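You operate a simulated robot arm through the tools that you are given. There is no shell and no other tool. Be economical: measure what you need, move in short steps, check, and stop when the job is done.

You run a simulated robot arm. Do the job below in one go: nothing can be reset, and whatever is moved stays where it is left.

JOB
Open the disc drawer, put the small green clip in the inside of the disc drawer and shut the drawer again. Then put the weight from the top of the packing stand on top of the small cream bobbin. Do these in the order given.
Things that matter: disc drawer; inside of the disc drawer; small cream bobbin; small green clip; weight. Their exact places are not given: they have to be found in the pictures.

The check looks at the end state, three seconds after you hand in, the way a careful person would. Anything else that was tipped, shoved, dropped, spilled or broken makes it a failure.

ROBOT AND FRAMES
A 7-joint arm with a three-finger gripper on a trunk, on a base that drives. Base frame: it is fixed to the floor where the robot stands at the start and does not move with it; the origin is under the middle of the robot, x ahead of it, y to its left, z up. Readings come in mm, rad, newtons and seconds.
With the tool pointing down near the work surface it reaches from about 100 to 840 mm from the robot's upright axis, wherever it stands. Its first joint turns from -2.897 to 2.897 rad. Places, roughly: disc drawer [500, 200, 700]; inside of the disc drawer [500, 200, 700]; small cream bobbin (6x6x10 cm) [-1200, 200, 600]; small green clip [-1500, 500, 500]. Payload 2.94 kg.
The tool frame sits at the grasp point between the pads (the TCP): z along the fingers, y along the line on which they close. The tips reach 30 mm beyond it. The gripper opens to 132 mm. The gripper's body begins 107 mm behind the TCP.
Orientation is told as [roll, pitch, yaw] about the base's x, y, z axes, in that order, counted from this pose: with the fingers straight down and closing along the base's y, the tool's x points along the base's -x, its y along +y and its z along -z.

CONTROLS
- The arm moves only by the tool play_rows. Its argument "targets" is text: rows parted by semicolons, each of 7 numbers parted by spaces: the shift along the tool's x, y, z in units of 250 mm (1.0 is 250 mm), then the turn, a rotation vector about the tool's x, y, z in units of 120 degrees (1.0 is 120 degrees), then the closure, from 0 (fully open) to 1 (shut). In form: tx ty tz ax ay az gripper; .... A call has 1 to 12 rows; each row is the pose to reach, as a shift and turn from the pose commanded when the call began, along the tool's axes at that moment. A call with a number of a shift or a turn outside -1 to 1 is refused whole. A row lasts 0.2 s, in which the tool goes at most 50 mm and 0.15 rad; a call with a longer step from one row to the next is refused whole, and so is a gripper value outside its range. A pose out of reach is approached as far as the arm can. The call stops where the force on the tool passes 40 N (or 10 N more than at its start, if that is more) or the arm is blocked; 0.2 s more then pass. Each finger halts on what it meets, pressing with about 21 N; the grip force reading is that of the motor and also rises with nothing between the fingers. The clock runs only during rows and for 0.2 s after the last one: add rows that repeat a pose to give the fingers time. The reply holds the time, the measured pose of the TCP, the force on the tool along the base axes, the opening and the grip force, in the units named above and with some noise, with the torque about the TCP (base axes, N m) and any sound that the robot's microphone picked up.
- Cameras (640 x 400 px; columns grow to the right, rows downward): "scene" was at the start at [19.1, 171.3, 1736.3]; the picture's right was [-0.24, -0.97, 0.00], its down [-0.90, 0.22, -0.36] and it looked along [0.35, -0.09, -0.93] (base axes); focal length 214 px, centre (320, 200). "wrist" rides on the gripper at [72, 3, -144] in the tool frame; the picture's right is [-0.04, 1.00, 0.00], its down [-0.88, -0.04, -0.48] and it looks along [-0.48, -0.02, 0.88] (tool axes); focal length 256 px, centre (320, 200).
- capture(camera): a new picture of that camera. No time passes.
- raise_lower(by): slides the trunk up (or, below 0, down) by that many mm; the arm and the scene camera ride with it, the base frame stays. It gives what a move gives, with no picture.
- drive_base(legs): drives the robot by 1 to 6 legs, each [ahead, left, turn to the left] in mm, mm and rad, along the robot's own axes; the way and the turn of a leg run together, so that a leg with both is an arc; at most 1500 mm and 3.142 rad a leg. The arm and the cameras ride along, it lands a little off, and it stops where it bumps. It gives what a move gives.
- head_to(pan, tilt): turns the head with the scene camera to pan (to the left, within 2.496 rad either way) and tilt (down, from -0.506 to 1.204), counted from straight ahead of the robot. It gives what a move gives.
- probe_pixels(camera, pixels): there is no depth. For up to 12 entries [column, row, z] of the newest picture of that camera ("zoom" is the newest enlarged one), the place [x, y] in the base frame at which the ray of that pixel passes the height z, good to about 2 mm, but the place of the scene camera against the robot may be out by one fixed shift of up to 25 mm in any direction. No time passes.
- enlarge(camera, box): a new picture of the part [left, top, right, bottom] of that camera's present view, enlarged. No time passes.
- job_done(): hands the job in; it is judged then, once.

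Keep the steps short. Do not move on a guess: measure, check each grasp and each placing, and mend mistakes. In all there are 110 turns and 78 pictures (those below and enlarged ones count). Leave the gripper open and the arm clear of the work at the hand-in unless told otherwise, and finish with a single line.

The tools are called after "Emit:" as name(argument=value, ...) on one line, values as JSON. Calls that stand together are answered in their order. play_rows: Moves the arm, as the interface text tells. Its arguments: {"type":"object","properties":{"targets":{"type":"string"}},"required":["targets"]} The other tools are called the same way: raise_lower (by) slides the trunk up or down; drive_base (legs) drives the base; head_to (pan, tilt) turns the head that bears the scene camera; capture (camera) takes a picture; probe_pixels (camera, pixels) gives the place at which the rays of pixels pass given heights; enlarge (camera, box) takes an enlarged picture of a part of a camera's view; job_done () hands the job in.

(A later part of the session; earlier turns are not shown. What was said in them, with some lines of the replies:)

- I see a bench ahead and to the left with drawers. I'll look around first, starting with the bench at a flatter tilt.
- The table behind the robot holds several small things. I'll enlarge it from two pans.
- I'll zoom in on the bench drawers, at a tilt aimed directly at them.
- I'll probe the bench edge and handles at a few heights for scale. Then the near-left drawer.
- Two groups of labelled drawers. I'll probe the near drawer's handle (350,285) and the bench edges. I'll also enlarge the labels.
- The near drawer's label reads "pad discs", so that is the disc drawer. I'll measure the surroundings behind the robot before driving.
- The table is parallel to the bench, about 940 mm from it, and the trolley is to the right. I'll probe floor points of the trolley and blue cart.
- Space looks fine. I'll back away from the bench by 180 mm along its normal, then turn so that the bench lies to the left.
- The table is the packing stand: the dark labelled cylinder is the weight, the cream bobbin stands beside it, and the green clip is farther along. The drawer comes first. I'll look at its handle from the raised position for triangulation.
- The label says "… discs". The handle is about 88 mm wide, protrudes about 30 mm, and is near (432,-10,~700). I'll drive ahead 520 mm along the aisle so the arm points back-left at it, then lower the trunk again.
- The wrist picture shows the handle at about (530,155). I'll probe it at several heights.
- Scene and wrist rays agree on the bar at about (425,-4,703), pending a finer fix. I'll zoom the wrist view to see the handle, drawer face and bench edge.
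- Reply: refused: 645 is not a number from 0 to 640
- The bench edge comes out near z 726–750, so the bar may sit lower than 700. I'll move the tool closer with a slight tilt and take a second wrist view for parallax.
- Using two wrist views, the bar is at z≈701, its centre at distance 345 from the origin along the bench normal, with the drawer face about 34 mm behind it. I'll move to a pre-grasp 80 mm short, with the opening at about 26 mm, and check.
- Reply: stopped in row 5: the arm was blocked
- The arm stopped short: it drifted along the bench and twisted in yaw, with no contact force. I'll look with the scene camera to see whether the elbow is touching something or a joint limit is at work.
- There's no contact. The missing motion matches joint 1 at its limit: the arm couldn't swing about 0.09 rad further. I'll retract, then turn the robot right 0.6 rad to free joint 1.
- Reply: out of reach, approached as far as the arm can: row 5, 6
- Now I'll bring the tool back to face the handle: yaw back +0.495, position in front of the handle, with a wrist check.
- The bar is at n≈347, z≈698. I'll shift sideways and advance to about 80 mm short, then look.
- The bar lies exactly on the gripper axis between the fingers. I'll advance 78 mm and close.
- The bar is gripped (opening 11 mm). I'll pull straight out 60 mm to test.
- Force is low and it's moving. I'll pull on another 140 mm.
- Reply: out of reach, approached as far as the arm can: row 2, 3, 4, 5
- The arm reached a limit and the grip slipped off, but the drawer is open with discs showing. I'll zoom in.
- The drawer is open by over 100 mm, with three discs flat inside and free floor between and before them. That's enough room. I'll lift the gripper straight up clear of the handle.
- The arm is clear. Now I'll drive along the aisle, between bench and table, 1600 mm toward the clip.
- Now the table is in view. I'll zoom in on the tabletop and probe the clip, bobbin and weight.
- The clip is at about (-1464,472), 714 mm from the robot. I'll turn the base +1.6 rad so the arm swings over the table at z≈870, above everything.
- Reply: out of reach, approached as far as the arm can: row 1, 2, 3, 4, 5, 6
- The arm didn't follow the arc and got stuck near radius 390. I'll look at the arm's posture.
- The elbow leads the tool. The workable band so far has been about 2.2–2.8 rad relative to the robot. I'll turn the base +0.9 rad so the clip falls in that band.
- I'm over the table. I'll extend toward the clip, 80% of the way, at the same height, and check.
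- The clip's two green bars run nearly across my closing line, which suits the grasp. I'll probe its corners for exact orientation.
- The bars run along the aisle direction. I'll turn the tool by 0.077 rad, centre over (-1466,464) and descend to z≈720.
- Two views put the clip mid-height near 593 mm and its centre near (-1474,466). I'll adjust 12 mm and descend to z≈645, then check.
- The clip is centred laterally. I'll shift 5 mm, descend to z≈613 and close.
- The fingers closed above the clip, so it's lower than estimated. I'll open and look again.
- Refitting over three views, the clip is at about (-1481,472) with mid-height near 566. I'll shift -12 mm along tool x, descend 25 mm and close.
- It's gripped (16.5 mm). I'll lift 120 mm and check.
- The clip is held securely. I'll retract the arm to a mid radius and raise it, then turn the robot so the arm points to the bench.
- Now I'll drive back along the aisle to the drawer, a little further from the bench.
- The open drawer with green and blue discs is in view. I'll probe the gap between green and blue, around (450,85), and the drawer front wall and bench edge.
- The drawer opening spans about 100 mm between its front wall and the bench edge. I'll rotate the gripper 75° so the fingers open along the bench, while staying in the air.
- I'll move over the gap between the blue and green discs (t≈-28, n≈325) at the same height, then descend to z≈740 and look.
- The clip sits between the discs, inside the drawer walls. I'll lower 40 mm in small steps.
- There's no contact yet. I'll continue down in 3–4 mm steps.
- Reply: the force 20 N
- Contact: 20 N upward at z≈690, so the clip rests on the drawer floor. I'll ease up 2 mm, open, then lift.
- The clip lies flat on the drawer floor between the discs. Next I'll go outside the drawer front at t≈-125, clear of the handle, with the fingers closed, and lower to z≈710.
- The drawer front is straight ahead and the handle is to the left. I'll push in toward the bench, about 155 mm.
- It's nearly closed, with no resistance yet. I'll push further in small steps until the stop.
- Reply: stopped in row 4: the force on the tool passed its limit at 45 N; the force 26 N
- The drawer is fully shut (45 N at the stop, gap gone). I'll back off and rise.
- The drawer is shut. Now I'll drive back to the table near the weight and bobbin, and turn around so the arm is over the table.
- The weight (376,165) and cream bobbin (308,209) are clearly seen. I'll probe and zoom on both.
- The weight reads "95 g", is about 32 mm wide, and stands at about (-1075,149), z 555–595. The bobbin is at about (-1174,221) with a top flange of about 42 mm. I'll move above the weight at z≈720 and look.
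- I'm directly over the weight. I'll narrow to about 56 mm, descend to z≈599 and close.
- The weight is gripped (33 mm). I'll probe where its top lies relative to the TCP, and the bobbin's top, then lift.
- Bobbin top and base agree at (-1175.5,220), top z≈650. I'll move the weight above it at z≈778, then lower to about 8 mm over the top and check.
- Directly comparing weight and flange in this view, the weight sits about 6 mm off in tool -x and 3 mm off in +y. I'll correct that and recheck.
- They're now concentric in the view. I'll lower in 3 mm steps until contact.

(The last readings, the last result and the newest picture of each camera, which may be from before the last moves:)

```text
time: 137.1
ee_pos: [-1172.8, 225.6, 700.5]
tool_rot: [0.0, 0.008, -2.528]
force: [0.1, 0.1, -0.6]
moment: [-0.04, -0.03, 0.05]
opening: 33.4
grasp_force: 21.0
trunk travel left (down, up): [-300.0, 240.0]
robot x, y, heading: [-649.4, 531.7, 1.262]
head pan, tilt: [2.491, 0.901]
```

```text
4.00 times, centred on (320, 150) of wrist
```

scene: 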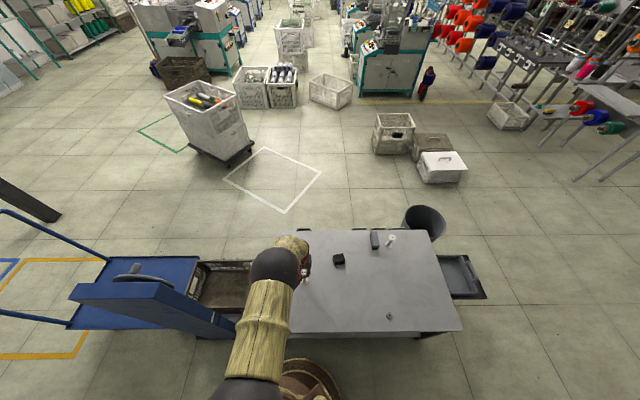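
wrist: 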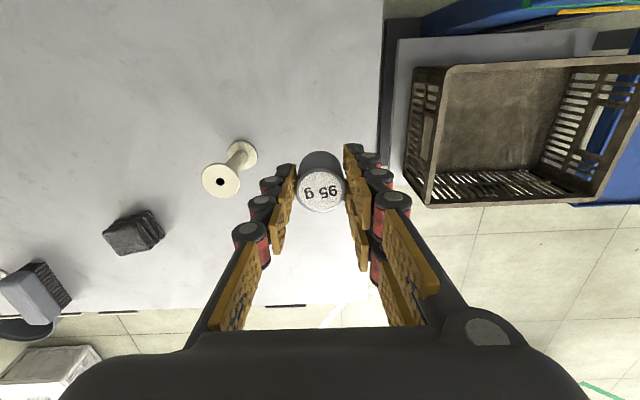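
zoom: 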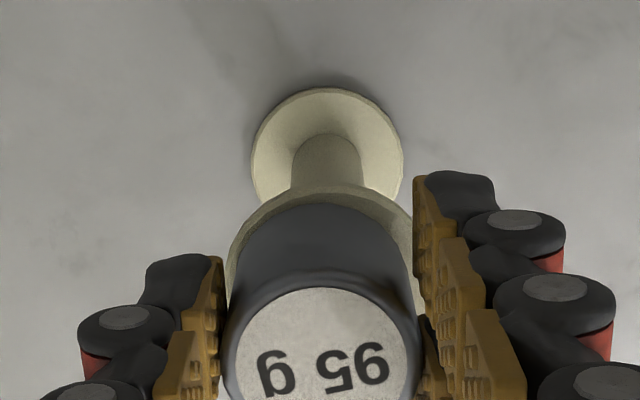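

Emit:
play_rows(targets="0 0 0.008 0 0 0 1; 0 0 0.016 0 0 0 1; 0 0 0.022 0 0 0 1")

```text
time: 137.9
ee_pos: [-1172.6, 225.2, 694.3]
tool_rot: [-0.001, 0.006, -2.528]
force: [-0.8, -0.4, 13.3]
moment: [-0.04, 0.1, -0.02]
opening: 33.5
grasp_force: 21.1
trunk travel left (down, up): [-300.0, 240.0]
robot x, y, heading: [-651.9, 530.7, 1.262]
head pan, tilt: [2.491, 0.901]
```

Contact: 13 N at z≈694. I'll check centring before releasing.

Emit:
enlarge(camera="wrist", box=[240, 100, 400, 200])

```text
4.00 times, centred on (320, 150) of wrist
```

zoom: 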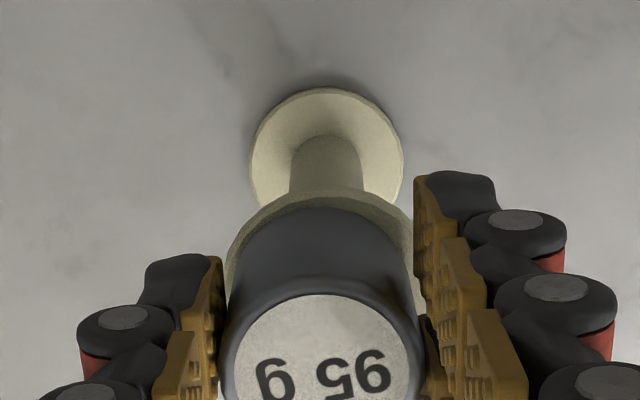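

The weight is well centred. I'll ease off 1 mm, open slowly, then lift straight up.

Emit:
play_rows(targets="0 0 -0.004 0 0 0 0.95; 0 0 -0.004 0 0 0 0.75; 0 0 -0.004 0 0 0 0.7; 0 0 -0.004 0 0 0 0.62; 0 0 -0.004 0 0 0 0.55; 0 0 -0.004 0 0 0 0.55; 0 0 -0.05 0 0 0 0.55; 0 0 -0.15 0 0 0 0.55; 0 0 -0.3 0 0 0 0.55; 0 0 -0.45 0 0 0 0.5; 0 0 -0.6 0 0 0 0.4")

Emit:
enlarge(camera="wrist", box=[200, 80, 440, 230])

```text
time: 140.3
ee_pos: [-1171.4, 223.5, 844.8]
tool_rot: [0.001, 0.008, -2.528]
force: [0.1, -0.3, 0.1]
moment: [0.0, 0.02, -0.01]
opening: 79.2
grasp_force: 0.1
trunk travel left (down, up): [-300.0, 240.0]
robot x, y, heading: [-651.3, 529.2, 1.263]
head pan, tilt: [2.491, 0.901]
```

```text
2.67 times, centred on (320, 155) of wrist
```

zoom: 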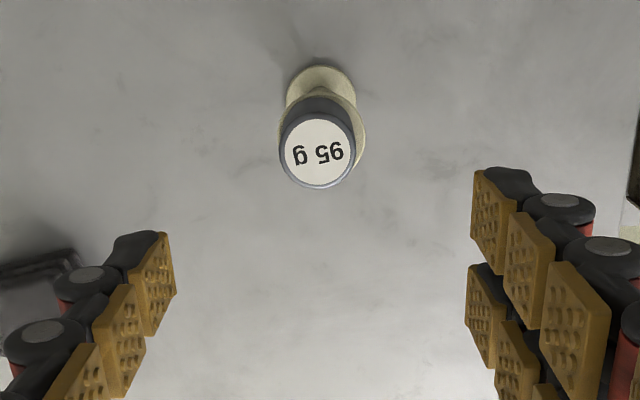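

The weight stands on the bobbin. I'll pull the arm back clear of the table and take a last look.

Emit:
play_rows(targets="0.16 0 -0.05 0 0 0 0.2; 0.32 0 -0.1 0 0 0 0; 0.48 0 -0.1 0 0 0 0; 0.6 0 -0.1 0 0 0 0; 0.6 0 -0.1 0 0 0 0")

Emit:
capture(camera="wrist")

Emit:
head_to(pan=-2.1, tilt=1.0)

Emit:
capture(camera="scene")

```text
time: 141.5
ee_pos: [-1048.3, 312.2, 871.4]
tool_rot: [-0.001, 0.008, -2.527]
force: [-0.6, -0.3, 0.9]
moment: [0.02, 0.0, 0.01]
opening: 131.8
grasp_force: 0.1
trunk travel left (down, up): [-300.0, 240.0]
robot x, y, heading: [-654.2, 533.7, 1.262]
head pan, tilt: [2.491, 0.901]
```

```text
6 pictures are left
```

wrist: 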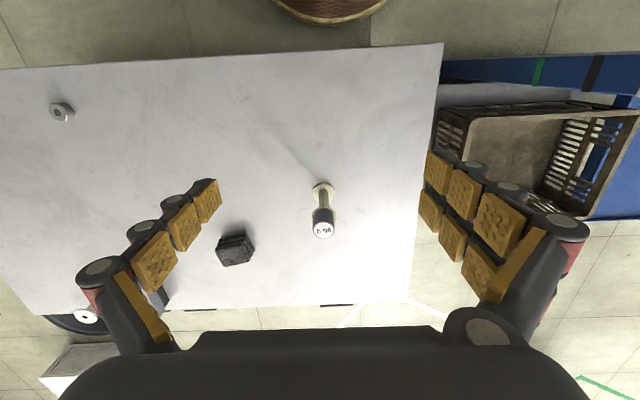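

```text
time: 145.1
ee_pos: [-1048.5, 311.7, 869.6]
tool_rot: [-0.001, 0.008, -2.527]
force: [0.7, -0.6, 0.0]
moment: [0.0, 0.01, 0.0]
opening: 131.9
grasp_force: 0.1
trunk travel left (down, up): [-300.0, 240.0]
robot x, y, heading: [-655.9, 528.4, 1.263]
head pan, tilt: [-2.1, 1.0]
```

```text
5 pictures are left
```

scene: 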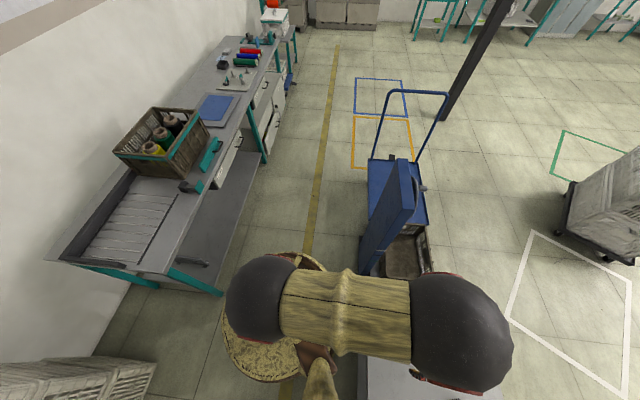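

The drawer is shut, the weight stands centred on the bobbin, the gripper is open and the arm is clear. I'm handing in.

Emit:
job_done()

```text
The job is handed in.
```

The small green clip is in the shut disc drawer, and the 95 g weight from the packing stand is standing on the small cream bobbin.
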